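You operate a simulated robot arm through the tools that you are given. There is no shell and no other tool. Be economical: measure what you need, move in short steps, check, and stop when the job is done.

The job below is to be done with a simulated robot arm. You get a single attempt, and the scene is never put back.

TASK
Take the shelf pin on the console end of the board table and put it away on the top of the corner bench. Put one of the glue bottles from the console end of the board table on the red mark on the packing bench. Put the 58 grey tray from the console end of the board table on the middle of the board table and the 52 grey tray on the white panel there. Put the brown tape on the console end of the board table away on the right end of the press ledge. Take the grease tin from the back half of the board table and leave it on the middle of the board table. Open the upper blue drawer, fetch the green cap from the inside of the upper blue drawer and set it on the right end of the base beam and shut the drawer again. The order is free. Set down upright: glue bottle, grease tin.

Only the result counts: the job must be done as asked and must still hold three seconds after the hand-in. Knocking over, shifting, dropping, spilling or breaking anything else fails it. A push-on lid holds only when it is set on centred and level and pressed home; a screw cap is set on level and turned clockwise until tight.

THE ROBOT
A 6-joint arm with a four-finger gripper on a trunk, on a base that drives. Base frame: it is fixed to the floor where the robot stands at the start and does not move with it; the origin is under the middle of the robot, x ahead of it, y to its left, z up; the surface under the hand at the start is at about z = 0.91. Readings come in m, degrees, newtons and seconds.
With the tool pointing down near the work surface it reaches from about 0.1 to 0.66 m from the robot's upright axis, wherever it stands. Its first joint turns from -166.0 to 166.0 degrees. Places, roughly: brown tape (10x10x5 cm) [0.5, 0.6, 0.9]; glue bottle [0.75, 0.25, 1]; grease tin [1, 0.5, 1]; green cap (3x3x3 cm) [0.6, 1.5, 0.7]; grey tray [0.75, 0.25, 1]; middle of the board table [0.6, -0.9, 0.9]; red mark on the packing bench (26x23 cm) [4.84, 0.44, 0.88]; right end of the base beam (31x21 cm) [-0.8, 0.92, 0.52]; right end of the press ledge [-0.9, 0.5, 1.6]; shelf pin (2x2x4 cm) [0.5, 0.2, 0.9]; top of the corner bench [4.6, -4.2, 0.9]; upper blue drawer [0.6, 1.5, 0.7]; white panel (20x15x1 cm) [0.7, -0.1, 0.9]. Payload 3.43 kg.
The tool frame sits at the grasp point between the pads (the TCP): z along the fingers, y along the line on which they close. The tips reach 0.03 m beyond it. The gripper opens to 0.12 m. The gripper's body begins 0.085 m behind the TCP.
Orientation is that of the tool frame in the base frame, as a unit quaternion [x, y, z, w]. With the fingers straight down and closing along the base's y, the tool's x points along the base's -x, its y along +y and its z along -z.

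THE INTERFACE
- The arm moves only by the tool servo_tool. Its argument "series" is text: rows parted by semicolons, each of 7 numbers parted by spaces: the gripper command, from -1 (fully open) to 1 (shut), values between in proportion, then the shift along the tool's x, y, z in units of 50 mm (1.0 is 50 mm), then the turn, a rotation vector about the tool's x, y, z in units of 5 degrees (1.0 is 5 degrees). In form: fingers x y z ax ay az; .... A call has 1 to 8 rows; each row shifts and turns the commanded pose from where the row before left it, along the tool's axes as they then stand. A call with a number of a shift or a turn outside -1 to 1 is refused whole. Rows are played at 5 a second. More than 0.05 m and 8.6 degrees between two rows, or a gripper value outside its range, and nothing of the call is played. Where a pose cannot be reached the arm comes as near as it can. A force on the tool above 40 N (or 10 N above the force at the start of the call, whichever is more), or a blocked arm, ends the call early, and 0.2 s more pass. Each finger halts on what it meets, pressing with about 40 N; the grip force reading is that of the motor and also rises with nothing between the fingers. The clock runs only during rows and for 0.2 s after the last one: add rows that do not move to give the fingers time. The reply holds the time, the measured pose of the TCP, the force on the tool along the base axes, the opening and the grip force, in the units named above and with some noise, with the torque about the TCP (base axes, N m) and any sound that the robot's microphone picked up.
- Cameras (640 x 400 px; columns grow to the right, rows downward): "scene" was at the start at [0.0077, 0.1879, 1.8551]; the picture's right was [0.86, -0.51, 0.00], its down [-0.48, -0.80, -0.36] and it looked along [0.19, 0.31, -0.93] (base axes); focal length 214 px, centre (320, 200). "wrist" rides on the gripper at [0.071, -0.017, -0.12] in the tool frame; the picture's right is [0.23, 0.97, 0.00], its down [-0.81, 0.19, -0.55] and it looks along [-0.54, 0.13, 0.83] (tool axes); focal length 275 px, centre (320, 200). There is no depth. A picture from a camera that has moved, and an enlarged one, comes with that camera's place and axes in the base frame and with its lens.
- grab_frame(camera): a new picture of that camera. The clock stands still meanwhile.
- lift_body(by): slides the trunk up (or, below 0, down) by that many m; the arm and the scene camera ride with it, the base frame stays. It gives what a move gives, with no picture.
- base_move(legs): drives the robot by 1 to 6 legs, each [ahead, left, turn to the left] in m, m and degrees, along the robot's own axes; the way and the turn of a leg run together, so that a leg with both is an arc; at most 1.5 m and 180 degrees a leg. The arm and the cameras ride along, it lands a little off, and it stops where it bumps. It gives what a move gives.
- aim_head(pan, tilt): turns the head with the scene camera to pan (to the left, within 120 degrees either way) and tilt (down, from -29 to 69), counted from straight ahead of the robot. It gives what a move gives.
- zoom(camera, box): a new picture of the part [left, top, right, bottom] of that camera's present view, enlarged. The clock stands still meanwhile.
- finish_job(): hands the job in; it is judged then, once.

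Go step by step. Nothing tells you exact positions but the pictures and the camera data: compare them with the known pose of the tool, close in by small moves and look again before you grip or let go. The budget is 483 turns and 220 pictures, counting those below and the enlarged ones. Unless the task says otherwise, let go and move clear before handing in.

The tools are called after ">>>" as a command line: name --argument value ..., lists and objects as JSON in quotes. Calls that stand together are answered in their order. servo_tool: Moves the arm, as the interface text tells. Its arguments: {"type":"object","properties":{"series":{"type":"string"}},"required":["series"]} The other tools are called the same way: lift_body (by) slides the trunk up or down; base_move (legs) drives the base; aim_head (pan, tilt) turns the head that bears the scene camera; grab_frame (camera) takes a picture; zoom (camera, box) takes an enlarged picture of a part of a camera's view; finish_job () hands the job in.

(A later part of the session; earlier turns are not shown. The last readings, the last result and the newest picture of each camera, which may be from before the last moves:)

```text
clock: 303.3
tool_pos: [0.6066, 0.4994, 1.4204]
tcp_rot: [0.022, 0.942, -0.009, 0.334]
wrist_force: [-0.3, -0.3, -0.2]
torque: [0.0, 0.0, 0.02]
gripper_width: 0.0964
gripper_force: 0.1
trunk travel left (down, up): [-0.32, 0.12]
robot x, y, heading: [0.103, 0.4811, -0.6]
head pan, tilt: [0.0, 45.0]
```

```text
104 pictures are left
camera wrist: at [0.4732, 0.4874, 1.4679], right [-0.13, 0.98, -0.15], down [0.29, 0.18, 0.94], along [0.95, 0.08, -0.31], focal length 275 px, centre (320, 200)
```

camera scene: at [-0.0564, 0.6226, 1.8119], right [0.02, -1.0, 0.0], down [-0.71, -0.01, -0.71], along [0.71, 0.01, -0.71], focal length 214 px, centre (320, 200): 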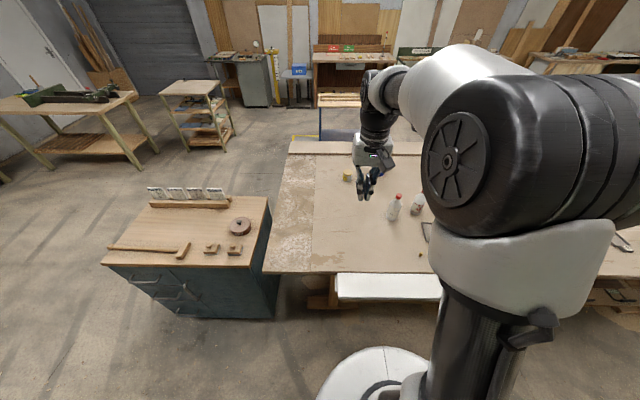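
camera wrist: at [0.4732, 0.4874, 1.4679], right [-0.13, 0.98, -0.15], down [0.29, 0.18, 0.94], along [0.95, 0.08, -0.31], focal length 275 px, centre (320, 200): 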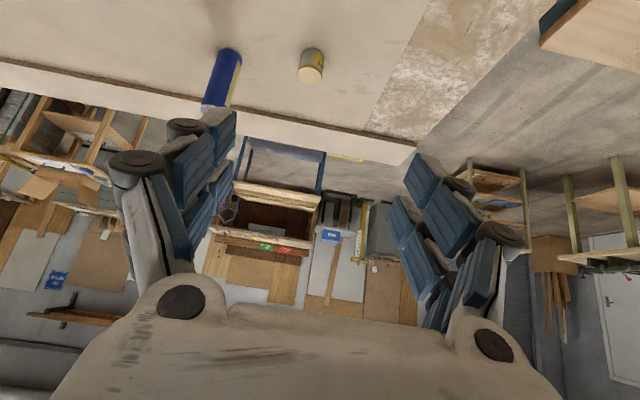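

The tin is at (1.025, 0.458). I extend along the tilted tool axis toward it.

>>> servo_tool --series "-0.6 -0.04 -0.06 0.95 0 0 0;-0.6 -0.04 -0.06 0.95 0 0 0;-0.6 -0.04 -0.06 0.95 0 0 0;-0.6 -0.04 -0.06 0.95 0 0 0;-0.6 -0.04 -0.06 0.95 0 0 0;-0.6 -0.04 -0.06 0.95 0 0 0;-0.6 -0.04 -0.06 0.95 0 0 0;-0.6 -0.04 -0.06 0.95 0 0 0"

>>> grab_frame --camera "wrist"

```text
clock: 305.1
tool_pos: [0.8507, 0.4632, 1.1437]
tcp_rot: [0.017, 0.942, -0.012, 0.336]
wrist_force: [-0.2, -1.4, -0.4]
torque: [0.02, 0.0, -0.02]
gripper_width: 0.0958
gripper_force: 0.1
out of reach, approached as far as the arm can: row 8
trunk travel left (down, up): [-0.32, 0.12]
robot x, y, heading: [0.109, 0.4827, -0.4]
head pan, tilt: [0.0, 45.0]
```

```text
103 pictures are left
camera wrist: at [0.717, 0.4509, 1.1916], right [-0.14, 0.98, -0.16], down [0.28, 0.19, 0.94], along [0.95, 0.09, -0.3], focal length 275 px, centre (320, 200)
```

wrist: 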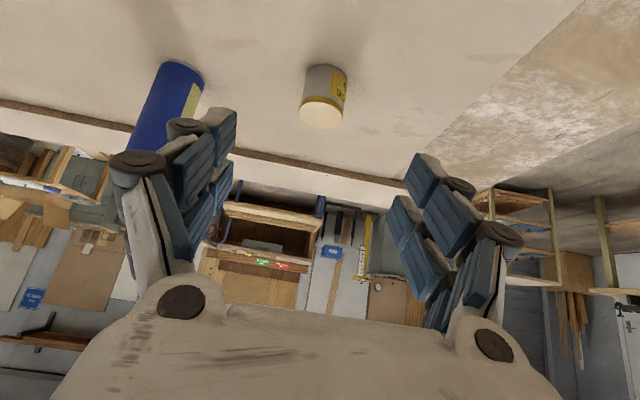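

>>> lift_body --by -0.14

>>> servo_tool --series "-0.6 -0.5 0 0.4 0 0 0;-0.6 -0.5 0 0.4 0 0 0;-0.6 0 0 0 0 0 0"

>>> grab_frame --camera "wrist"

```text
clock: 306.7
tool_pos: [0.8502, 0.4628, 1.0064]
tcp_rot: [0.022, 0.941, -0.01, 0.336]
wrist_force: [0.7, 0.4, 0.7]
torque: [0.01, -0.02, 0.03]
gripper_width: 0.0961
gripper_force: 0.1
trunk travel left (down, up): [-0.18, 0.26]
robot x, y, heading: [0.1108, 0.4871, -0.4]
head pan, tilt: [0.0, 45.0]
```

```text
clock: 307.5
tool_pos: [0.9022, 0.4566, 1.0054]
tcp_rot: [0.022, 0.941, -0.01, 0.336]
wrist_force: [0.1, -0.1, -0.7]
torque: [-0.02, -0.01, 0.01]
gripper_width: 0.0959
gripper_force: 0.1
out of reach, approached as far as the arm can: row 1
trunk travel left (down, up): [-0.18, 0.26]
robot x, y, heading: [0.1052, 0.4854, -0.5]
head pan, tilt: [0.0, 45.0]
```

```text
102 pictures are left
camera wrist: at [0.7683, 0.4465, 1.0521], right [-0.13, 0.98, -0.15], down [0.29, 0.18, 0.94], along [0.95, 0.08, -0.3], focal length 275 px, centre (320, 200)
```

wrist: 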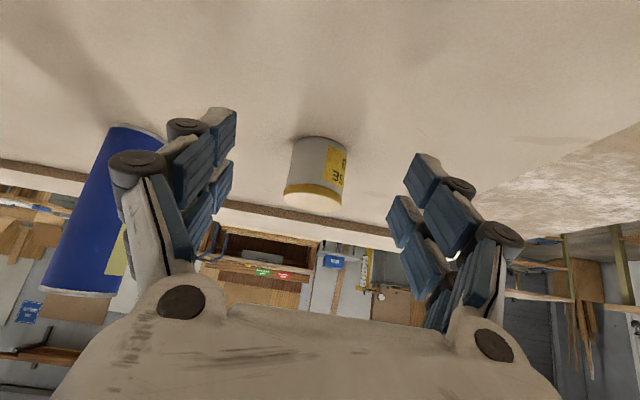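

>>> servo_tool --series "-0.6 -0.36 0.03 0.7 0 0 0;-0.6 -0.36 0.03 0.7 0 0 0;-0.6 0 0 0 0 0 0"

>>> grab_frame --camera "wrist"

```text
clock: 308.3
tool_pos: [0.9681, 0.4583, 0.9771]
tcp_rot: [0.022, 0.942, -0.01, 0.335]
wrist_force: [-0.9, 0.4, -0.3]
torque: [0.03, 0.04, 0.01]
gripper_width: 0.096
gripper_force: 0.0
out of reach, approached as far as the arm can: row 2
trunk travel left (down, up): [-0.18, 0.26]
robot x, y, heading: [0.1075, 0.4845, -0.1]
head pan, tilt: [0.0, 45.0]
```

```text
101 pictures are left
camera wrist: at [0.8335, 0.4474, 1.0233], right [-0.13, 0.98, -0.15], down [0.29, 0.18, 0.94], along [0.95, 0.08, -0.31], focal length 275 px, centre (320, 200)
```

wrist: 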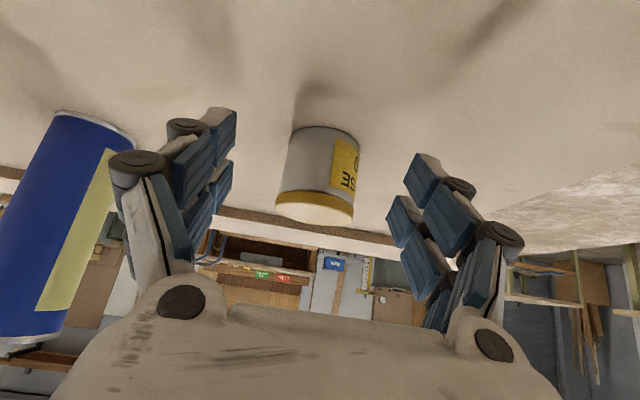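

Reaching the tin from the front is just beyond the arm's limit, so I'll fetch it from behind the table later. I retract now and do a glue bottle next.

>>> servo_tool --series "-0.6 0 0 -0.9 0 0 0;-0.6 0 0 -0.9 0 0 0;-0.6 0 0 -0.9 0 0 0;-0.6 0 0 -0.9 0 0 0;-0.6 0 0 -0.9 0 0 0;-0.6 0 0 -0.9 0 0 0;-0.6 0 0 -0.9 0 0 0;-0.6 0 0 -0.9 0 0 0"

>>> servo_tool --series "-0.6 0.5 0 0 0 1 0;-0.6 0.5 0 0 0 1 0;-0.6 0.5 0 0 0 1 0;-0.6 0 0 0 0 1 0;-0.6 0 0 0 0 1 0;-0.6 0 0 0 0 1 0;-0.6 0 0 0 0 1 0;-0.6 0 0 0 0 0.85 0"

>>> base_move --legs '[[0, -0.18, 0.4]]'

>>> grab_frame --camera "wrist"

```text
clock: 310.1
tool_pos: [0.7384, 0.4704, 1.2537]
tcp_rot: [0.022, 0.942, -0.01, 0.336]
wrist_force: [-0.5, 0.6, 0.8]
torque: [-0.02, -0.04, 0.05]
gripper_width: 0.0964
gripper_force: 0.0
trunk travel left (down, up): [-0.18, 0.26]
robot x, y, heading: [0.1044, 0.4818, -0.5]
head pan, tilt: [0.0, 45.0]
```

```text
clock: 311.9
tool_pos: [0.676, 0.4723, 1.2139]
tcp_rot: [0.024, 1.0, -0.003, -0.002]
wrist_force: [0.1, 0.3, 0.5]
torque: [0.01, 0.01, 0.03]
gripper_width: 0.096
gripper_force: 0.2
trunk travel left (down, up): [-0.18, 0.26]
robot x, y, heading: [0.1081, 0.4829, -0.5]
head pan, tilt: [0.0, 45.0]
```

```text
clock: 313.5
tool_pos: [0.6761, 0.293, 1.2136]
tcp_rot: [0.021, 1.0, -0.002, 0.001]
wrist_force: [-0.2, -0.3, 0.1]
torque: [0.0, -0.02, -0.01]
gripper_width: 0.0961
gripper_force: 0.0
trunk travel left (down, up): [-0.18, 0.26]
robot x, y, heading: [0.1081, 0.3013, -0.0]
head pan, tilt: [0.0, 45.0]
```

```text
100 pictures are left
camera wrist: at [0.6026, 0.2791, 1.3327], right [-0.19, 0.98, 0.0], down [0.82, 0.16, 0.55], along [0.54, 0.1, -0.83], focal length 275 px, centre (320, 200)
```

wrist: 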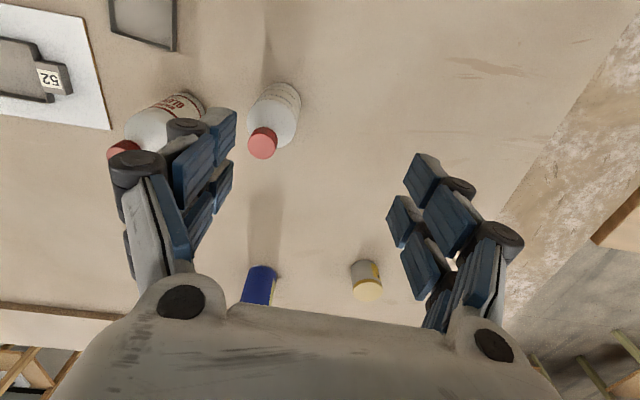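

The plain-labelled glue bottle stands at (0.705, 0.24). I align over it first and check.

>>> servo_tool --series "-0.42 -0.31 -0.52 0 0 0 0;-0.42 -0.31 -0.52 0 0 0 0;-0.42 0 0 0.4 0 0 0;-0.42 0 0 0 0 0 0"

>>> grab_frame --camera "wrist"

>>> aim_head --pan -10 --tilt 55

>>> grab_frame --camera "scene"

```text
clock: 314.5
tool_pos: [0.7058, 0.2388, 1.1922]
tcp_rot: [0.022, 1.0, -0.003, 0.0]
wrist_force: [-0.3, 0.3, 0.3]
torque: [0.01, -0.01, 0.0]
gripper_width: 0.0854
gripper_force: 0.1
trunk travel left (down, up): [-0.18, 0.26]
robot x, y, heading: [0.105, 0.2994, -0.1]
head pan, tilt: [0.0, 45.0]
```

```text
99 pictures are left
camera wrist: at [0.6322, 0.2251, 1.3117], right [-0.19, 0.98, 0.0], down [0.82, 0.16, 0.55], along [0.54, 0.1, -0.83], focal length 275 px, centre (320, 200)
```

wrist: 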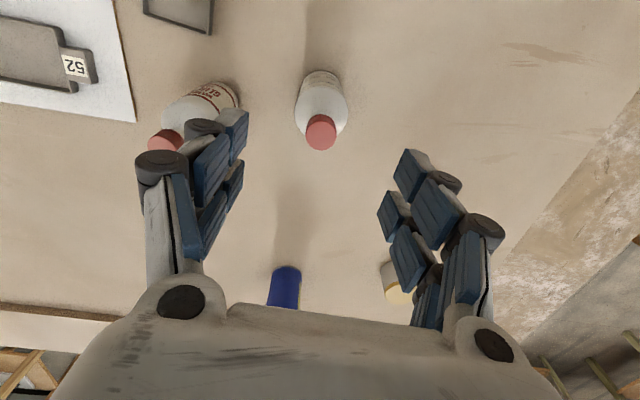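

```text
clock: 315.2
tool_pos: [0.7054, 0.2402, 1.1922]
tcp_rot: [0.02, 1.0, -0.003, 0.001]
wrist_force: [-0.3, 0.5, -0.2]
torque: [-0.02, -0.02, 0.02]
gripper_width: 0.0852
gripper_force: 0.0
trunk travel left (down, up): [-0.18, 0.26]
robot x, y, heading: [0.1064, 0.2986, -0.2]
head pan, tilt: [-10.0, 55.0]
```

```text
98 pictures are left
camera scene: at [0.1557, 0.4282, 1.6586], right [-0.17, -0.98, 0.0], down [-0.81, 0.14, -0.57], along [0.57, -0.1, -0.82], focal length 214 px, centre (320, 200)
```

scene: 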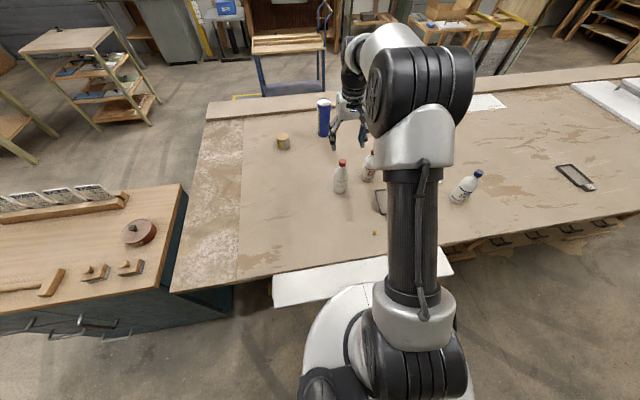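

Aligned. I lower around the bottle and grip its upper body.

>>> servo_tool --series "-0.42 0 0 0.6 0 0 0;-0.42 0 0 0.6 0 0 0;-0.42 0 0 0.6 0 0 0;-0.42 0 0 0.6 0 0 0;-0.42 0 0 0.5 0 0 0;-0.42 0 0 0.3 0 0 0;-0.42 0 0 0 0 0 0"

>>> grab_frame --camera "wrist"

```text
clock: 316.8
tool_pos: [0.7063, 0.2399, 1.035]
tcp_rot: [0.021, 1.0, -0.002, 0.001]
wrist_force: [0.9, 0.1, -0.3]
torque: [0.0, -0.01, 0.0]
gripper_width: 0.0851
gripper_force: 0.1
trunk travel left (down, up): [-0.18, 0.26]
robot x, y, heading: [0.1075, 0.2973, -0.2]
head pan, tilt: [-10.0, 55.0]
```

```text
97 pictures are left
camera wrist: at [0.6324, 0.2249, 1.1537], right [-0.19, 0.98, 0.0], down [0.82, 0.16, 0.55], along [0.54, 0.1, -0.83], focal length 275 px, centre (320, 200)
```

wrist: 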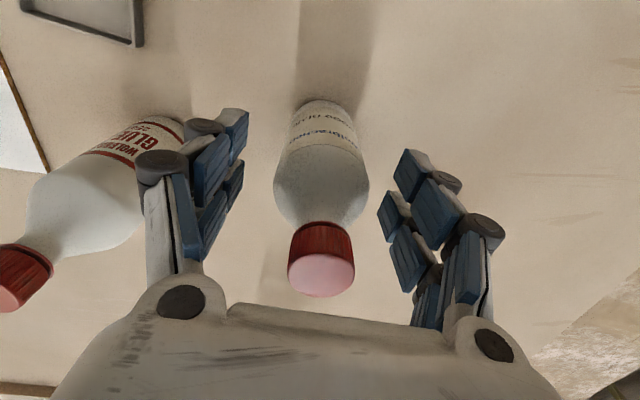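

>>> servo_tool --series "-0.42 0 0 0.4 0 0 0;-0.2 0 0 0 0 0 0;0.2 0 0 0 0 0 0;0.4 0 0 0 0 0 0;0.6 0 0 0 0 0 0;0.6 0 0 0 0 0 0;0.6 0 0 0 0 0 0"

>>> servo_tool --series "0.6 0 0 -0.2 0 0 0;0.6 0 0 -0.3 0 0 0;0.6 0 0 -0.5 0 0 0;0.6 0 0 0 0 0 0"

>>> grab_frame --camera "wrist"

```text
clock: 318.4
tool_pos: [0.7072, 0.2384, 1.0155]
tcp_rot: [0.022, 1.0, -0.003, 0.001]
wrist_force: [0.4, 2.2, 1.6]
torque: [0.07, -0.04, 0.03]
gripper_width: 0.0559
gripper_force: 39.6
trunk travel left (down, up): [-0.18, 0.26]
robot x, y, heading: [0.1029, 0.296, -0.0]
head pan, tilt: [-10.0, 55.0]
```

```text
clock: 319.4
tool_pos: [0.7061, 0.24, 1.063]
tcp_rot: [0.021, 1.0, -0.002, -0.001]
wrist_force: [0.2, -0.1, -3.2]
torque: [-0.01, 0.07, 0.02]
gripper_width: 0.056
gripper_force: 39.9
trunk travel left (down, up): [-0.18, 0.26]
robot x, y, heading: [0.1095, 0.2983, -0.0]
head pan, tilt: [-10.0, 55.0]
```

```text
96 pictures are left
camera wrist: at [0.6326, 0.226, 1.183], right [-0.19, 0.98, 0.0], down [0.82, 0.16, 0.55], along [0.54, 0.1, -0.83], focal length 275 px, centre (320, 200)
```

wrist: 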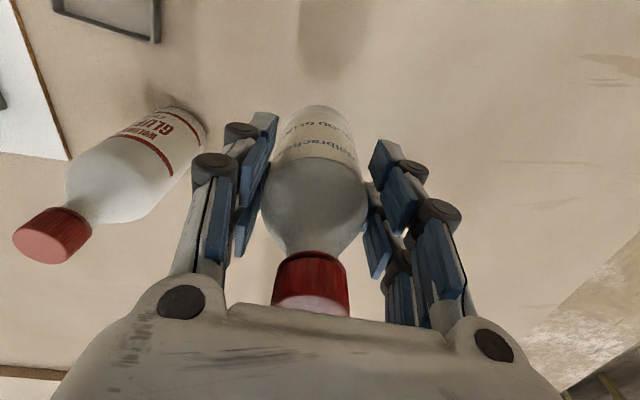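

The bottle is held. I lift it, retract, and survey the route to the packing bench.

>>> servo_tool --series "0.6 0 0 -0.9 0 0 0;0.6 0 0 -0.9 0 0 0;0.6 0 0 -0.9 0 0 0;0.6 0 0 -0.9 0 0 0;0.6 0.6 0 -0.6 0 0 0;0.6 0.7 0 -0.4 0 0 0;0.6 0.8 0 0 0 0 0;0.6 0.8 0 0 0 0 0"

>>> base_move --legs '[[-0.22, 0, 0], [0, 1.4, 0], [0, 0.4, 0]]'

>>> aim_head --pan -15 --tilt 25

>>> grab_frame --camera "scene"

```text
clock: 321.2
tool_pos: [0.5604, 0.247, 1.2945]
tcp_rot: [0.021, 1.0, -0.003, 0.001]
wrist_force: [0.2, -0.5, -2.7]
torque: [-0.01, 0.02, -0.06]
gripper_width: 0.0562
gripper_force: 39.8
trunk travel left (down, up): [-0.18, 0.26]
robot x, y, heading: [0.1079, 0.3012, 0.4]
head pan, tilt: [-10.0, 55.0]
```

```text
clock: 331.5
tool_pos: [0.3357, 2.0575, 1.2934]
tcp_rot: [0.013, 1.0, -0.003, 0.0]
wrist_force: [0.6, 0.4, -2.4]
torque: [-0.03, 0.04, -0.01]
gripper_width: 0.0559
gripper_force: 39.6
trunk travel left (down, up): [-0.18, 0.26]
robot x, y, heading: [-0.1213, 2.1055, 0.9]
head pan, tilt: [-10.0, 55.0]
```

```text
clock: 332.5
tool_pos: [0.3364, 2.0561, 1.2939]
tcp_rot: [0.013, 1.0, -0.002, 0.0]
wrist_force: [-0.7, 0.5, -2.8]
torque: [0.02, 0.03, -0.01]
gripper_width: 0.0557
gripper_force: 40.3
trunk travel left (down, up): [-0.18, 0.26]
robot x, y, heading: [-0.1211, 2.1037, 1.0]
head pan, tilt: [-15.0, 25.0]
```

```text
95 pictures are left
camera scene: at [-0.0556, 2.22, 1.7025], right [-0.24, -0.97, 0.0], down [-0.41, 0.1, -0.91], along [0.88, -0.22, -0.42], focal length 214 px, centre (320, 200)
```

scene: 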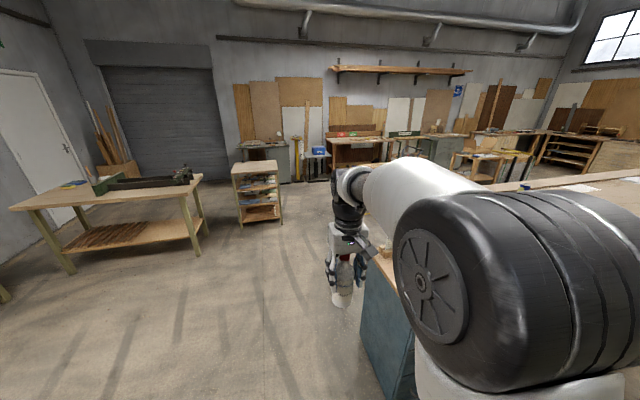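

>>> base_move --legs '[[1.3, 0, -1], [0.9, -0.75, 0]]'

>>> aim_head --pan -10 --tilt 25

>>> grab_frame --camera "scene"

```text
clock: 344.5
tool_pos: [2.5518, 1.3732, 1.2941]
tcp_rot: [0.005, 1.0, -0.002, 0.0]
wrist_force: [-0.5, -0.5, -2.0]
torque: [0.04, 0.03, -0.03]
gripper_width: 0.0559
gripper_force: 39.8
trunk travel left (down, up): [-0.18, 0.26]
robot x, y, heading: [2.0919, 1.4132, 1.9]
head pan, tilt: [-15.0, 25.0]
```

```text
clock: 345.2
tool_pos: [2.5517, 1.3731, 1.2937]
tcp_rot: [0.005, 1.0, -0.003, 0.0]
wrist_force: [0.2, 0.2, -2.8]
torque: [0.01, 0.04, 0.0]
gripper_width: 0.0562
gripper_force: 39.9
trunk travel left (down, up): [-0.18, 0.26]
robot x, y, heading: [2.0936, 1.4137, 1.9]
head pan, tilt: [-10.0, 25.0]
```

```text
94 pictures are left
camera scene: at [2.1592, 1.5397, 1.7025], right [-0.14, -0.99, 0.0], down [-0.42, 0.06, -0.91], along [0.9, -0.13, -0.42], focal length 214 px, centre (320, 200)
```

scene: 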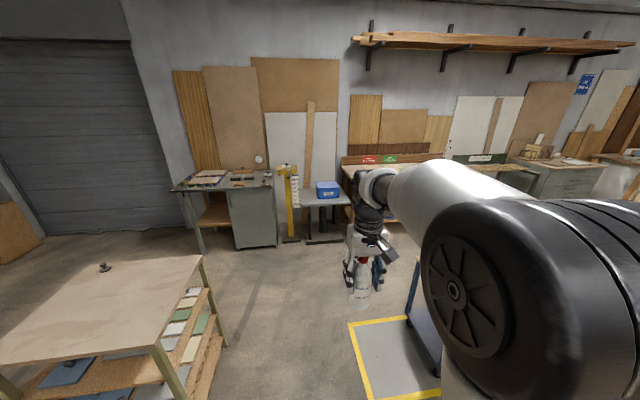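

>>> base_move --legs '[[1.45, -0.15, -2]]'

>>> aim_head --pan -40 --tilt 35

>>> grab_frame --camera "scene"

```text
clock: 352.3
tool_pos: [3.9801, 1.2063, 1.2946]
tcp_rot: [0.033, 0.999, -0.003, 0.0]
wrist_force: [-0.5, -0.3, -2.4]
torque: [-0.03, 0.05, -0.03]
gripper_width: 0.0559
gripper_force: 39.6
trunk travel left (down, up): [-0.18, 0.26]
robot x, y, heading: [3.5311, 1.268, -1.6]
head pan, tilt: [-10.0, 25.0]
```

```text
clock: 353.3
tool_pos: [3.9798, 1.2075, 1.2939]
tcp_rot: [0.033, 0.999, -0.003, 0.0]
wrist_force: [0.6, -0.8, -3.0]
torque: [0.01, 0.06, 0.01]
gripper_width: 0.0558
gripper_force: 39.7
trunk travel left (down, up): [-0.18, 0.26]
robot x, y, heading: [3.5241, 1.273, -1.5]
head pan, tilt: [-40.0, 35.0]
```

```text
93 pictures are left
camera scene: at [3.5733, 1.3551, 1.6868], right [-0.66, -0.75, 0.0], down [-0.43, 0.38, -0.82], along [0.61, -0.54, -0.57], focal length 214 px, centre (320, 200)
```

scene: 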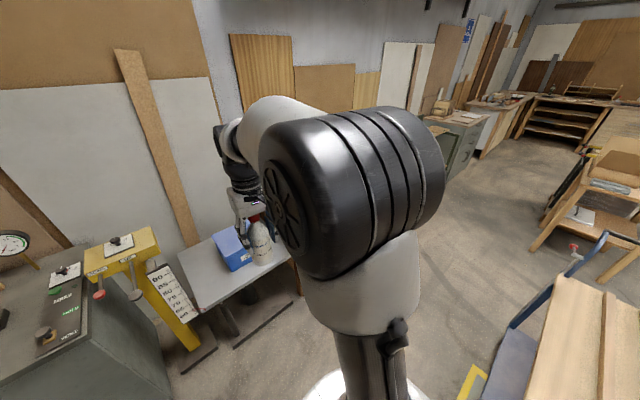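

>>> base_move --legs '[[0.38, -0.45, 1.5], [0, -0.36, 0]]'

>>> aim_head --pan 20 --tilt 45

>>> grab_frame --camera "scene"

>>> grab_frame --camera "wrist"

```text
clock: 358.6
tool_pos: [4.3589, 0.4068, 1.295]
tcp_rot: [0.019, 1.0, -0.002, 0.0]
wrist_force: [0.0, -0.3, -1.7]
torque: [0.03, 0.03, -0.01]
gripper_width: 0.0557
gripper_force: 39.6
trunk travel left (down, up): [-0.18, 0.26]
robot x, y, heading: [3.9043, 0.459, 0.3]
head pan, tilt: [-40.0, 35.0]
```

```text
clock: 359.9
tool_pos: [4.3598, 0.4083, 1.2937]
tcp_rot: [0.02, 1.0, -0.003, 0.0]
wrist_force: [-0.1, -0.1, -2.8]
torque: [0.01, 0.05, 0.0]
gripper_width: 0.0559
gripper_force: 39.6
trunk travel left (down, up): [-0.18, 0.26]
robot x, y, heading: [3.9013, 0.4601, 0.4]
head pan, tilt: [20.0, 45.0]
```

```text
92 pictures are left
camera scene: at [3.9576, 0.628, 1.672], right [0.35, -0.94, 0.0], down [-0.66, -0.24, -0.71], along [0.66, 0.24, -0.71], focal length 214 px, centre (320, 200)
```

scene: 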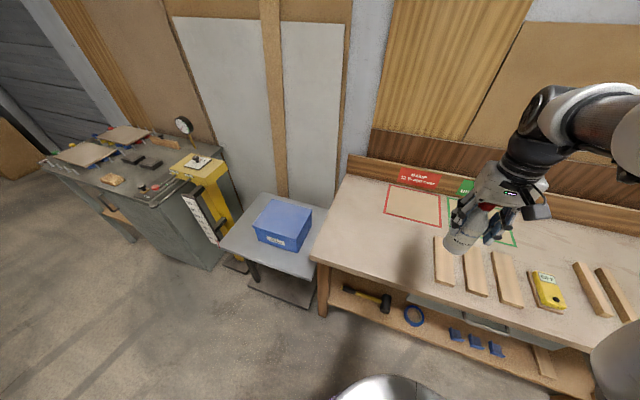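

```text
91 pictures are left
camera wrist: at [4.2857, 0.3929, 1.4132], right [-0.19, 0.98, 0.0], down [0.82, 0.16, 0.55], along [0.54, 0.1, -0.83], focal length 275 px, centre (320, 200)
```

wrist: 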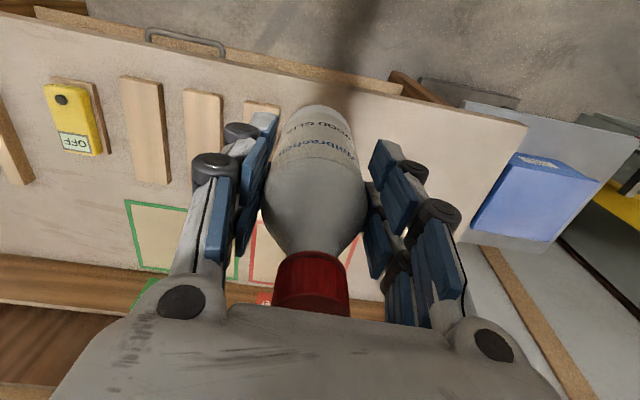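

The red-framed mark is centered at about (4.835, 0.435), with the bench front at x≈4.36. I drive closer.

>>> base_move --legs '[[0.25, 0.02, 0]]'

>>> grab_frame --camera "wrist"

>>> aim_head --pan 20 --tilt 60

>>> grab_frame --camera "scene"

```text
clock: 361.7
tool_pos: [4.6093, 0.4296, 1.2941]
tcp_rot: [0.018, 1.0, -0.003, 0.0]
wrist_force: [0.5, 0.2, -3.8]
torque: [-0.01, 0.07, 0.03]
gripper_width: 0.0559
gripper_force: 39.9
trunk travel left (down, up): [-0.18, 0.26]
robot x, y, heading: [4.1538, 0.4777, 0.4]
head pan, tilt: [20.0, 45.0]
```

```text
90 pictures are left
camera wrist: at [4.5365, 0.4148, 1.4129], right [-0.19, 0.98, 0.0], down [0.82, 0.16, 0.55], along [0.54, 0.1, -0.83], focal length 275 px, centre (320, 200)
```

wrist: 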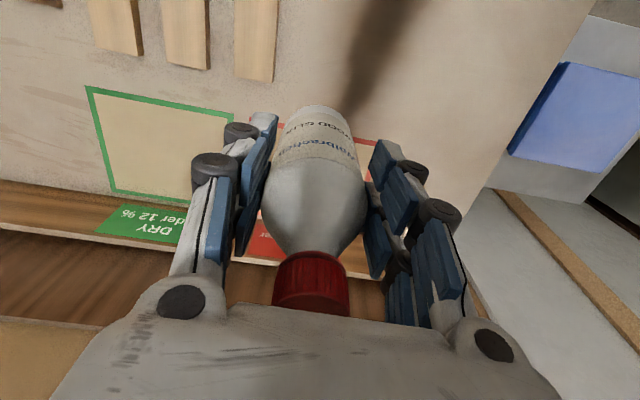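

```text
clock: 362.4
tool_pos: [4.6093, 0.4299, 1.2947]
tcp_rot: [0.018, 1.0, -0.002, 0.0]
wrist_force: [0.1, -0.7, -2.2]
torque: [-0.02, 0.03, 0.0]
gripper_width: 0.0558
gripper_force: 40.2
trunk travel left (down, up): [-0.18, 0.26]
robot x, y, heading: [4.1524, 0.4831, 0.4]
head pan, tilt: [20.0, 60.0]
```

```text
89 pictures are left
camera scene: at [4.1934, 0.6444, 1.6525], right [0.35, -0.94, 0.0], down [-0.81, -0.3, -0.5], along [0.47, 0.17, -0.87], focal length 214 px, centre (320, 200)
```

scene: 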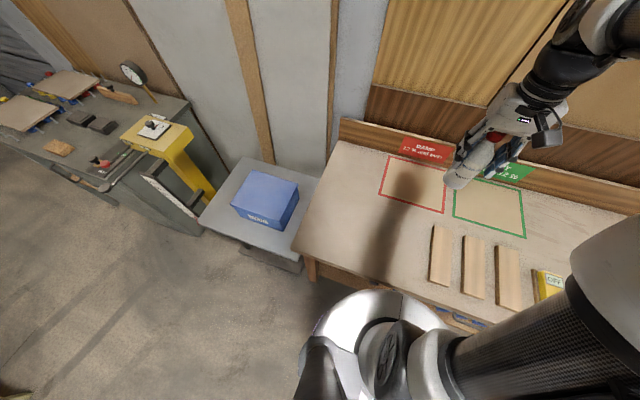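

>>> servo_tool --series "0.6 -0.8 0.06 0 0 0 0;0.6 -0.8 0.06 0 0 0 0;0.6 -0.8 0.06 0 0 0 0;0.6 -0.8 0.06 0 0 0 0;0.6 -0.62 0.05 0 0 0 0;0.6 0 0 0.7 0 0 0;0.6 0 0 0.8 0 0 0;0.6 0 0 0.8 0 0 0"

>>> grab_frame --camera "wrist"

>>> zoom --camera "scene" --box '[340, 120, 540, 260]'

```text
clock: 364.2
tool_pos: [4.7995, 0.4332, 1.1761]
tcp_rot: [0.018, 1.0, -0.003, 0.001]
wrist_force: [-0.1, 0.1, -3.9]
torque: [-0.01, 0.04, 0.01]
gripper_width: 0.0559
gripper_force: 39.9
trunk travel left (down, up): [-0.18, 0.26]
robot x, y, heading: [4.1523, 0.4817, 0.3]
head pan, tilt: [20.0, 60.0]
```

```text
88 pictures are left
camera wrist: at [4.7259, 0.4197, 1.2962], right [-0.19, 0.98, 0.0], down [0.82, 0.16, 0.55], along [0.54, 0.1, -0.83], focal length 275 px, centre (320, 200)
```

wrist: 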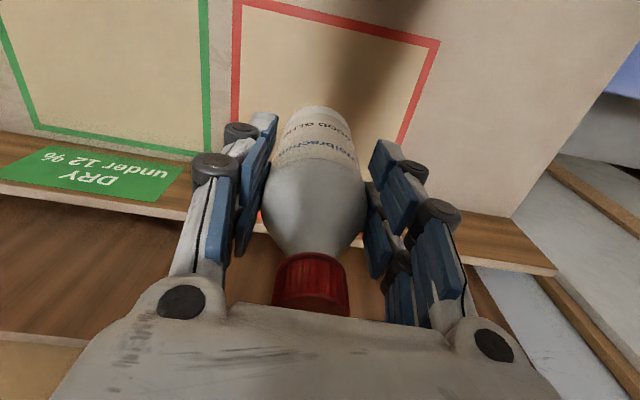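

```text
2.86 times, centred on (440, 190) of scene
camera zoom: at [4.1936, 0.6442, 1.6525], right [0.35, -0.94, 0.0], down [-0.81, -0.3, -0.5], along [0.47, 0.17, -0.87], focal length 613 px, centre (-23, 229)
```

zoom: 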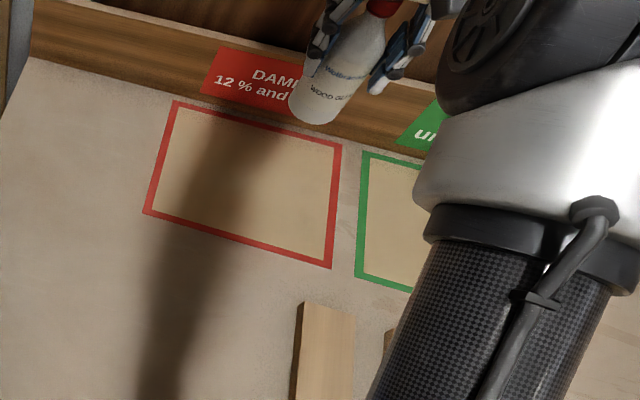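

The bottle is well within the red frame. I lower it.

>>> servo_tool --series "0.6 -0.2 0.05 0.6 0 0 0;0.6 0 0 0.7 0 0 0;0.6 0 0 0.7 0 0 0;0.6 0 0 0.7 0 0 0;0.6 0 0 0.5 0 0 0;0.6 0 0 0.15 0 0 0;0.6 0 0 0 0 0 0"

>>> servo_tool --series "0.6 0 0 0.06 0 0 0;0.6 0 0 0.06 0 0 0;0.6 0 0 0 0 0 0"

```text
clock: 365.9
tool_pos: [4.8111, 0.4391, 1.0136]
tcp_rot: [0.018, 1.0, -0.003, 0.0]
wrist_force: [0.6, -0.2, -3.1]
torque: [-0.02, 0.04, 0.02]
gripper_width: 0.0557
gripper_force: 40.1
trunk travel left (down, up): [-0.18, 0.26]
robot x, y, heading: [4.1517, 0.4808, 0.4]
head pan, tilt: [20.0, 60.0]
```

```text
clock: 366.6
tool_pos: [4.8106, 0.439, 1.0067]
tcp_rot: [0.019, 1.0, -0.002, 0.0]
wrist_force: [0.7, 1.3, -1.8]
torque: [0.01, 0.07, -0.03]
gripper_width: 0.056
gripper_force: 40.1
trunk travel left (down, up): [-0.18, 0.26]
robot x, y, heading: [4.1534, 0.4821, 0.2]
head pan, tilt: [20.0, 60.0]
```

>>> servo_tool --series "0.6 0 0 0.06 0 0 0;0.6 0 0 0.06 0 0 0;0.6 0 0 0 0 0 0"

>>> servo_tool --series "0.6 0 0 0.05 0 0 0;0.6 0 0 0 0 0 0"

>>> servo_tool --series "0.6 0 0 0.04 0 0 0;0.6 0 0 0 0 0 0"

```text
clock: 367.4
tool_pos: [4.8107, 0.4379, 0.9993]
tcp_rot: [0.019, 1.0, -0.002, -0.001]
wrist_force: [-0.1, 0.4, -3.3]
torque: [0.0, 0.03, 0.02]
gripper_width: 0.0559
gripper_force: 40.0
trunk travel left (down, up): [-0.18, 0.26]
robot x, y, heading: [4.1491, 0.4795, 0.4]
head pan, tilt: [20.0, 60.0]
```

```text
clock: 368.1
tool_pos: [4.8095, 0.438, 0.9977]
tcp_rot: [0.018, 1.0, -0.003, 0.0]
wrist_force: [-0.6, 0.8, -3.1]
torque: [0.0, 0.08, -0.01]
gripper_width: 0.056
gripper_force: 39.9
trunk travel left (down, up): [-0.18, 0.26]
robot x, y, heading: [4.1544, 0.4824, 0.2]
head pan, tilt: [20.0, 60.0]
```

```text
clock: 368.6
tool_pos: [4.8107, 0.437, 0.9962]
tcp_rot: [0.018, 1.0, -0.003, -0.001]
wrist_force: [-0.6, 0.3, -2.9]
torque: [0.03, 0.05, -0.01]
gripper_width: 0.0558
gripper_force: 39.9
trunk travel left (down, up): [-0.18, 0.26]
robot x, y, heading: [4.1484, 0.4812, 0.2]
head pan, tilt: [20.0, 60.0]
```

>>> servo_tool --series "0.6 0 0 0.05 0 0 0;0.6 0 0 0 0 0 0"

>>> servo_tool --series "0.6 0 0 0.05 0 0 0;0.6 0 0 0 0 0 0"

>>> servo_tool --series "0.6 0 0 0.05 0 0 0;0.6 0 0 0 0 0 0"

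```text
clock: 369.2
tool_pos: [4.8105, 0.4377, 0.9918]
tcp_rot: [0.018, 1.0, -0.002, 0.0]
wrist_force: [0.2, -0.5, -3.0]
torque: [-0.02, 0.05, -0.01]
gripper_width: 0.0561
gripper_force: 40.2
trunk travel left (down, up): [-0.18, 0.26]
robot x, y, heading: [4.1542, 0.478, 0.2]
head pan, tilt: [20.0, 60.0]
```

```text
clock: 369.9
tool_pos: [4.8112, 0.4383, 0.9897]
tcp_rot: [0.018, 1.0, -0.003, 0.001]
wrist_force: [0.3, 0.8, -2.9]
torque: [-0.01, 0.04, 0.02]
gripper_width: 0.056
gripper_force: 40.0
trunk travel left (down, up): [-0.18, 0.26]
robot x, y, heading: [4.1512, 0.483, 0.5]
head pan, tilt: [20.0, 60.0]
```

```text
clock: 370.4
tool_pos: [4.8114, 0.4375, 0.9875]
tcp_rot: [0.018, 1.0, -0.004, 0.0]
wrist_force: [-0.1, 0.1, -2.7]
torque: [0.02, 0.04, 0.02]
gripper_width: 0.0558
gripper_force: 40.2
trunk travel left (down, up): [-0.18, 0.26]
robot x, y, heading: [4.1501, 0.4825, 0.4]
head pan, tilt: [20.0, 60.0]
```

>>> servo_tool --series "0.6 0 0 0.05 0 0 0;0.6 0 0 0.05 0 0 0;0.6 0 0 0 0 0 0"

>>> servo_tool --series "0.6 0 0 0.05 0 0 0;0.6 0 0 0 0 0 0"

>>> servo_tool --series "0.6 0 0 0.05 0 0 0;0.6 0 0 0 0 0 0"

```text
clock: 371.2
tool_pos: [4.8104, 0.4377, 0.9846]
tcp_rot: [0.018, 1.0, -0.003, 0.002]
wrist_force: [-1.4, 1.6, 10.6]
torque: [0.28, 0.14, 0.0]
gripper_width: 0.0557
gripper_force: 40.4
trunk travel left (down, up): [-0.18, 0.26]
robot x, y, heading: [4.1565, 0.4811, 0.3]
head pan, tilt: [20.0, 60.0]
```

```text
clock: 371.9
tool_pos: [4.8095, 0.436, 0.9863]
tcp_rot: [0.018, 1.0, -0.003, 0.004]
wrist_force: [-0.6, 1.9, 30.6]
torque: [0.11, 0.14, -0.02]
gripper_width: 0.0558
gripper_force: 40.0
trunk travel left (down, up): [-0.18, 0.26]
robot x, y, heading: [4.1544, 0.4822, -0.0]
head pan, tilt: [20.0, 60.0]
```

```text
clock: 372.4
tool_pos: [4.8117, 0.4371, 0.9825]
tcp_rot: [0.019, 1.0, -0.004, 0.005]
wrist_force: [1.3, 1.2, 32.3]
torque: [0.04, -0.62, 0.07]
gripper_width: 0.056
gripper_force: 40.1
trunk travel left (down, up): [-0.18, 0.26]
robot x, y, heading: [4.1515, 0.4824, 0.4]
head pan, tilt: [20.0, 60.0]
```

It stands on the bench. I ease the pressure and release.

>>> servo_tool --series "0.6 0 0 -0.08 0 0 0;0.6 0 0 0 0 0 0;0 0 0 0 0 0 0;-0.2 0 0 0 0 0 0;-0.4 0 0 0 0 0 0;-0.4 0 0 0 0 0 0"

>>> servo_tool --series "-0.4 0 0 -0.4 0 0 0;-0.4 0 0 -0.6 0 0 0;-0.4 0 0 -0.8 0 0 0;-0.4 0 0 -0.9 0 0 0;-0.4 0 0 -0.9 0 0 0;-0.4 0 0 -0.9 0 0 0;-0.4 0 0 0 0 0 0"

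>>> grab_frame --camera "wrist"

```text
clock: 373.9
tool_pos: [4.8098, 0.4371, 0.9833]
tcp_rot: [0.018, 1.0, -0.002, -0.001]
wrist_force: [-0.3, 0.2, -1.0]
torque: [0.01, 0.03, 0.01]
gripper_width: 0.0841
gripper_force: 0.0
trunk travel left (down, up): [-0.18, 0.26]
robot x, y, heading: [4.1554, 0.4807, 0.1]
head pan, tilt: [20.0, 60.0]
```

```text
clock: 375.4
tool_pos: [4.8098, 0.4358, 1.211]
tcp_rot: [0.018, 1.0, -0.003, 0.0]
wrist_force: [0.6, 0.1, 0.2]
torque: [-0.02, 0.01, 0.04]
gripper_width: 0.084
gripper_force: 0.1
trunk travel left (down, up): [-0.18, 0.26]
robot x, y, heading: [4.1494, 0.4846, 0.2]
head pan, tilt: [20.0, 60.0]
```

```text
86 pictures are left
camera wrist: at [4.7359, 0.4222, 1.3294], right [-0.19, 0.98, 0.0], down [0.82, 0.16, 0.55], along [0.54, 0.1, -0.83], focal length 275 px, centre (320, 200)
```

wrist: 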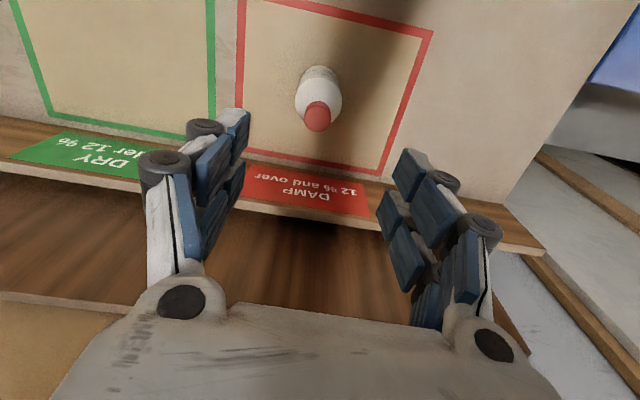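

The glue bottle stands upright in the red frame. I retract and drive back behind the board table for the tin.

>>> servo_tool --series "-0.4 0.9 0 -0.3 0 0 0;-0.4 0.9 0 -0.3 0 0 0;-0.4 0.9 0 -0.3 0 0 0;-0.4 0.9 0 0 0 0 0;-0.4 0.9 0 0 0 0 0"

>>> base_move --legs '[[-0.25, 0, 0], [0, 0.8, 0], [-1.45, 0, 0], [-0.3, 0.1, 0]]'

>>> base_move --legs '[[0, 0, 179], [0.42, 0, 0]]'

>>> aim_head --pan 40 --tilt 45

>>> grab_frame --camera "scene"

```text
clock: 376.6
tool_pos: [4.5823, 0.4447, 1.2537]
tcp_rot: [0.019, 1.0, -0.002, 0.001]
wrist_force: [-1.3, -0.2, 0.1]
torque: [0.02, -0.03, 0.0]
gripper_width: 0.0841
gripper_force: 0.1
trunk travel left (down, up): [-0.18, 0.26]
robot x, y, heading: [4.1526, 0.4821, 0.2]
head pan, tilt: [20.0, 60.0]
```

```text
clock: 390.6
tool_pos: [2.6436, 1.3713, 1.2528]
tcp_rot: [0.035, 0.999, -0.002, 0.001]
wrist_force: [0.2, -0.4, 0.9]
torque: [-0.02, -0.03, -0.03]
gripper_width: 0.084
gripper_force: 0.1
trunk travel left (down, up): [-0.18, 0.26]
robot x, y, heading: [2.2127, 1.4251, -1.6]
head pan, tilt: [20.0, 60.0]
```

```text
clock: 400.6
tool_pos: [1.3693, 1.4614, 1.2516]
tcp_rot: [1.0, -0.02, 0.0, -0.003]
wrist_force: [-0.1, 0.3, -0.9]
torque: [0.0, -0.03, -0.02]
gripper_width: 0.0839
gripper_force: 0.0
trunk travel left (down, up): [-0.18, 0.26]
robot x, y, heading: [1.7999, 1.4224, 180.1]
head pan, tilt: [20.0, 60.0]
```

```text
clock: 401.4
tool_pos: [1.3697, 1.4602, 1.2505]
tcp_rot: [1.0, -0.021, -0.001, -0.003]
wrist_force: [-0.3, -0.2, 0.2]
torque: [0.0, 0.0, -0.02]
gripper_width: 0.0841
gripper_force: 0.1
trunk travel left (down, up): [-0.18, 0.26]
robot x, y, heading: [1.8021, 1.4214, 180.1]
head pan, tilt: [40.0, 45.0]
```

```text
85 pictures are left
camera scene: at [1.7584, 1.2301, 1.6719], right [-0.64, 0.77, 0.0], down [0.54, 0.45, -0.71], along [-0.54, -0.45, -0.71], focal length 214 px, centre (320, 200)
```

scene: 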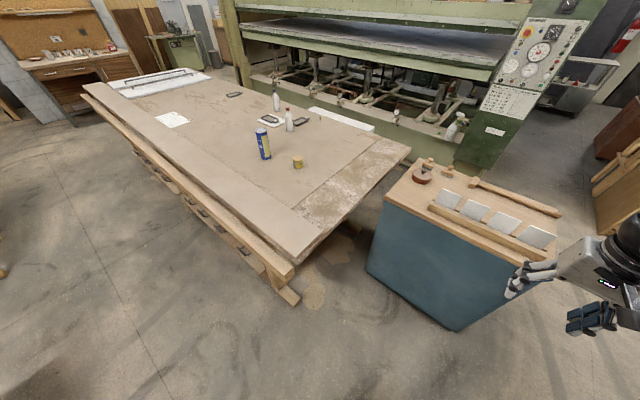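

>>> base_move --legs '[[0, 0.95, 0], [0.13, 0, 0]]'

>>> grab_frame --camera "wrist"

```text
clock: 407.3
tool_pos: [1.2974, 0.5108, 1.2569]
tcp_rot: [1.0, -0.03, -0.008, -0.003]
wrist_force: [0.4, -0.2, 0.8]
torque: [0.0, 0.0, 0.0]
gripper_width: 0.0837
gripper_force: 0.1
trunk travel left (down, up): [-0.18, 0.26]
robot x, y, heading: [1.7159, 0.4649, 179.1]
head pan, tilt: [40.0, 45.0]
stopped in leg 2: the robot was blocked; the commanded pose is now the measured one
```

```text
84 pictures are left
camera wrist: at [1.3694, 0.5228, 1.3758], right [0.17, -0.98, -0.01], down [-0.81, -0.15, 0.56], along [-0.56, -0.09, -0.83], focal length 275 px, centre (320, 200)
```

wrist: 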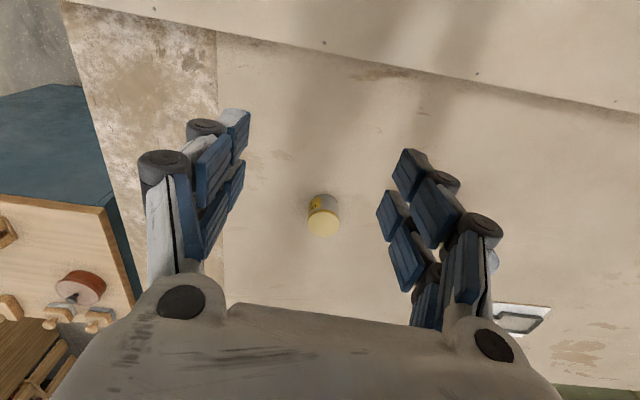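

Probably the drum met the table's rear edge. I back off slightly, raise the trunk so the drum clears the table top, and move in.

>>> base_move --legs '[[-0.04, 0, 1]]'

>>> lift_body --by 0.16

>>> base_move --legs '[[0.1, 0, 0]]'

>>> grab_frame --camera "wrist"

```text
clock: 408.1
tool_pos: [1.3228, 0.5036, 1.2531]
tcp_rot: [1.0, -0.021, -0.004, -0.003]
wrist_force: [1.9, -0.1, -0.4]
torque: [0.01, 0.1, 0.0]
gripper_width: 0.0839
gripper_force: 0.1
trunk travel left (down, up): [-0.18, 0.26]
robot x, y, heading: [1.7514, 0.4664, -179.8]
head pan, tilt: [40.0, 45.0]
```

```text
clock: 410.0
tool_pos: [1.3203, 0.5042, 1.4138]
tcp_rot: [1.0, -0.021, -0.003, -0.002]
wrist_force: [-1.1, -0.1, -0.5]
torque: [0.02, 0.02, -0.04]
gripper_width: 0.0838
gripper_force: 0.1
trunk travel left (down, up): [-0.34, 0.1]
robot x, y, heading: [1.7532, 0.4648, -180.3]
head pan, tilt: [40.0, 45.0]
```

```text
clock: 411.0
tool_pos: [1.2785, 0.5054, 1.413]
tcp_rot: [1.0, -0.02, -0.002, -0.002]
wrist_force: [1.7, -0.2, 0.4]
torque: [0.0, 0.06, -0.01]
gripper_width: 0.0838
gripper_force: 0.1
trunk travel left (down, up): [-0.34, 0.1]
robot x, y, heading: [1.7091, 0.4674, -180.0]
head pan, tilt: [40.0, 45.0]
stopped in leg 1: the robot was blocked; the commanded pose is now the measured one
```

```text
83 pictures are left
camera wrist: at [1.3488, 0.5166, 1.5314], right [0.19, -0.98, -0.01], down [-0.82, -0.16, 0.55], along [-0.55, -0.1, -0.83], focal length 275 px, centre (320, 200)
```

wrist: 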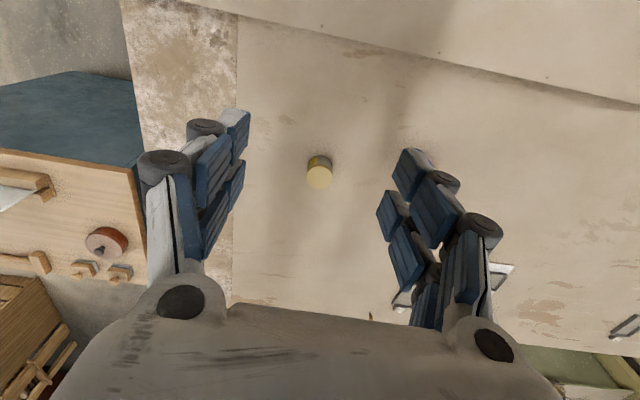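

The base is stopped by a low foot, so I back off a little and use a 25° tilted tool to reach the tin at (1.037, 0.46).

>>> base_move --legs '[[-0.03, 0, 0]]'

>>> servo_tool --series "-0.5 0 0 0 0 -1 0;-0.5 0 0 0 0 -1 0;-0.5 0 0 0 0 -1 0;-0.5 0 0 0 0 -1 0;-0.5 0 0 0 0 -1 0;-0.5 -0.2 0.3 0.7 0 0 0;-0.5 -0.2 0.3 0.7 0 0 0;-0.5 -0.2 0.3 0.7 0 0 0"

>>> grab_frame --camera "wrist"

```text
clock: 411.9
tool_pos: [1.3069, 0.505, 1.4122]
tcp_rot: [1.0, -0.021, -0.002, -0.002]
wrist_force: [0.4, 0.5, 0.2]
torque: [-0.02, 0.03, 0.01]
gripper_width: 0.0836
gripper_force: 0.1
trunk travel left (down, up): [-0.34, 0.1]
robot x, y, heading: [1.7419, 0.4658, -179.8]
head pan, tilt: [40.0, 45.0]
```

```text
clock: 413.7
tool_pos: [1.2324, 0.4612, 1.3294]
tcp_rot: [0.976, -0.02, -0.217, -0.007]
wrist_force: [0.4, -0.6, -0.5]
torque: [0.01, -0.07, 0.02]
gripper_width: 0.0898
gripper_force: 0.0
trunk travel left (down, up): [-0.34, 0.1]
robot x, y, heading: [1.7425, 0.4689, -180.1]
head pan, tilt: [40.0, 45.0]
```

```text
82 pictures are left
camera wrist: at [1.3463, 0.4716, 1.4068], right [0.17, -0.98, -0.1], down [-0.51, -0.18, 0.84], along [-0.84, -0.09, -0.53], focal length 275 px, centre (320, 200)
```

wrist: 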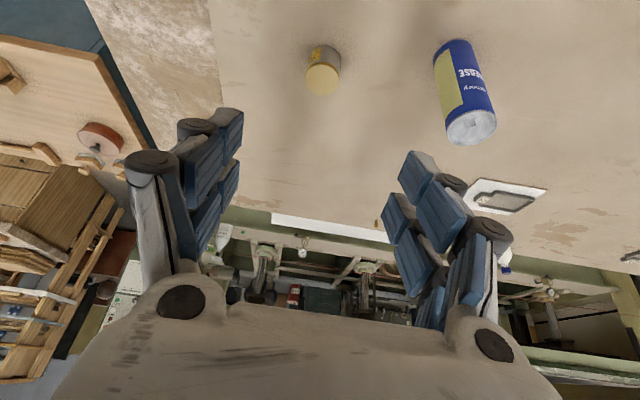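

>>> servo_tool --series "-0.5 -0.02 0 0.83 0 0 0;-0.5 -0.02 0 0.83 0 0 0;-0.5 -0.02 0 0.83 0 0 0;-0.5 -0.02 0 0.83 0 0 0;-0.5 -0.02 0 0.83 0 0 0;-0.5 -0.02 0 0.83 0 0 0;-0.5 0 0 0.83 0 0 0;-0.5 0 0 0.8 0 0 0"

>>> grab_frame --camera "wrist"

```text
clock: 415.5
tool_pos: [1.0835, 0.4671, 1.028]
tcp_rot: [0.976, -0.019, -0.217, -0.007]
wrist_force: [0.5, -0.4, -0.2]
torque: [0.0, -0.03, 0.02]
gripper_width: 0.0897
gripper_force: 0.1
trunk travel left (down, up): [-0.34, 0.1]
robot x, y, heading: [1.7411, 0.4646, -180.0]
head pan, tilt: [40.0, 45.0]
```

```text
81 pictures are left
camera wrist: at [1.199, 0.479, 1.1056], right [0.17, -0.98, -0.1], down [-0.51, -0.18, 0.84], along [-0.85, -0.09, -0.53], focal length 275 px, centre (320, 200)
```

wrist: 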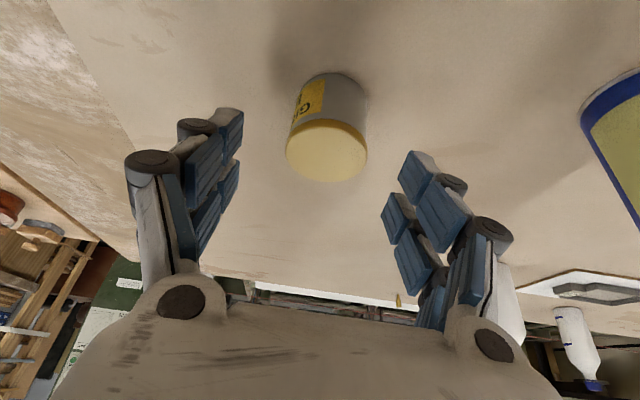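

>>> servo_tool --series "-0.5 0 0.12 0.6 0 0 0;-0.5 0 0 0.6 0 0 0;-0.5 0 0 0.6 0 0 0;-0.5 0 0 0.1 0 0 0;-0.5 0 0 0 0 0 0"

>>> grab_frame --camera "wrist"

```text
clock: 416.7
tool_pos: [1.0462, 0.4673, 0.9438]
tcp_rot: [0.976, -0.019, -0.217, -0.006]
wrist_force: [0.8, 0.5, 1.1]
torque: [-0.01, 0.03, -0.04]
gripper_width: 0.09
gripper_force: 0.0
trunk travel left (down, up): [-0.34, 0.1]
robot x, y, heading: [1.7405, 0.4672, -179.9]
head pan, tilt: [40.0, 45.0]
```

```text
80 pictures are left
camera wrist: at [1.1617, 0.4775, 1.0217], right [0.17, -0.98, -0.1], down [-0.51, -0.18, 0.84], along [-0.84, -0.09, -0.53], focal length 275 px, centre (320, 200)
```

wrist: 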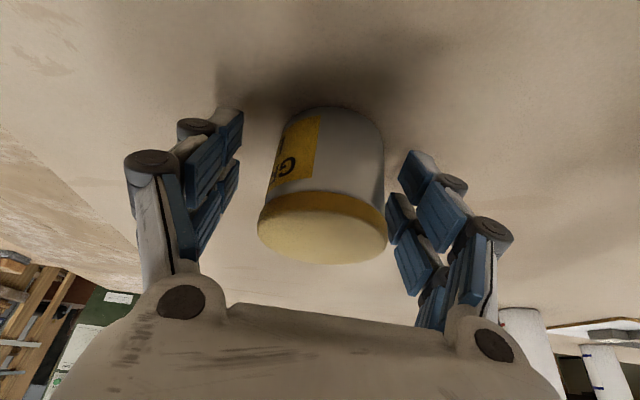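

>>> servo_tool --series "-0.5 0 0.12 0 0 0 0;-0.3 0 0 0 0 0 0;0 0 0 0 0 0 0;0.3 0 0 0 0 0 0;0.6 0 0 0 0 0 0;0.6 0 0 0 0 0 0;0.6 0 0 0 0 0 0"

>>> servo_tool --series "0.6 0 0 -0.2 0 0 0;0.6 0 0 -0.4 0 0 0;0.6 0 0 -0.6 0 0 0;0.6 0 0 -0.8 0 0 0;0.6 0 0 0 0 0 0"

>>> grab_frame --camera "wrist"

```text
clock: 418.3
tool_pos: [1.0477, 0.4609, 0.9459]
tcp_rot: [0.976, -0.019, -0.218, -0.006]
wrist_force: [0.5, -1.7, 4.6]
torque: [0.05, -0.09, 0.0]
gripper_width: 0.0585
gripper_force: 40.6
trunk travel left (down, up): [-0.34, 0.1]
robot x, y, heading: [1.7432, 0.4686, -180.4]
head pan, tilt: [40.0, 45.0]
```

```text
clock: 419.5
tool_pos: [1.087, 0.4585, 1.0355]
tcp_rot: [0.976, -0.019, -0.216, -0.007]
wrist_force: [-0.7, -0.7, -2.7]
torque: [0.03, -0.06, 0.01]
gripper_width: 0.0581
gripper_force: 40.2
trunk travel left (down, up): [-0.34, 0.1]
robot x, y, heading: [1.7396, 0.4666, -179.9]
head pan, tilt: [40.0, 45.0]
```

```text
79 pictures are left
camera wrist: at [1.2027, 0.4694, 1.1133], right [0.17, -0.98, -0.1], down [-0.51, -0.17, 0.84], along [-0.84, -0.09, -0.53], focal length 275 px, centre (320, 200)
```

wrist: 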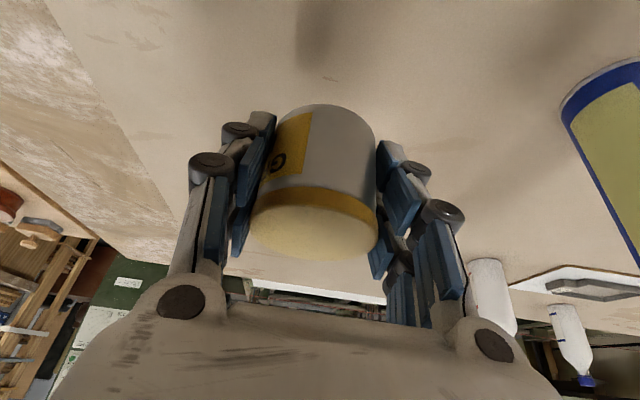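

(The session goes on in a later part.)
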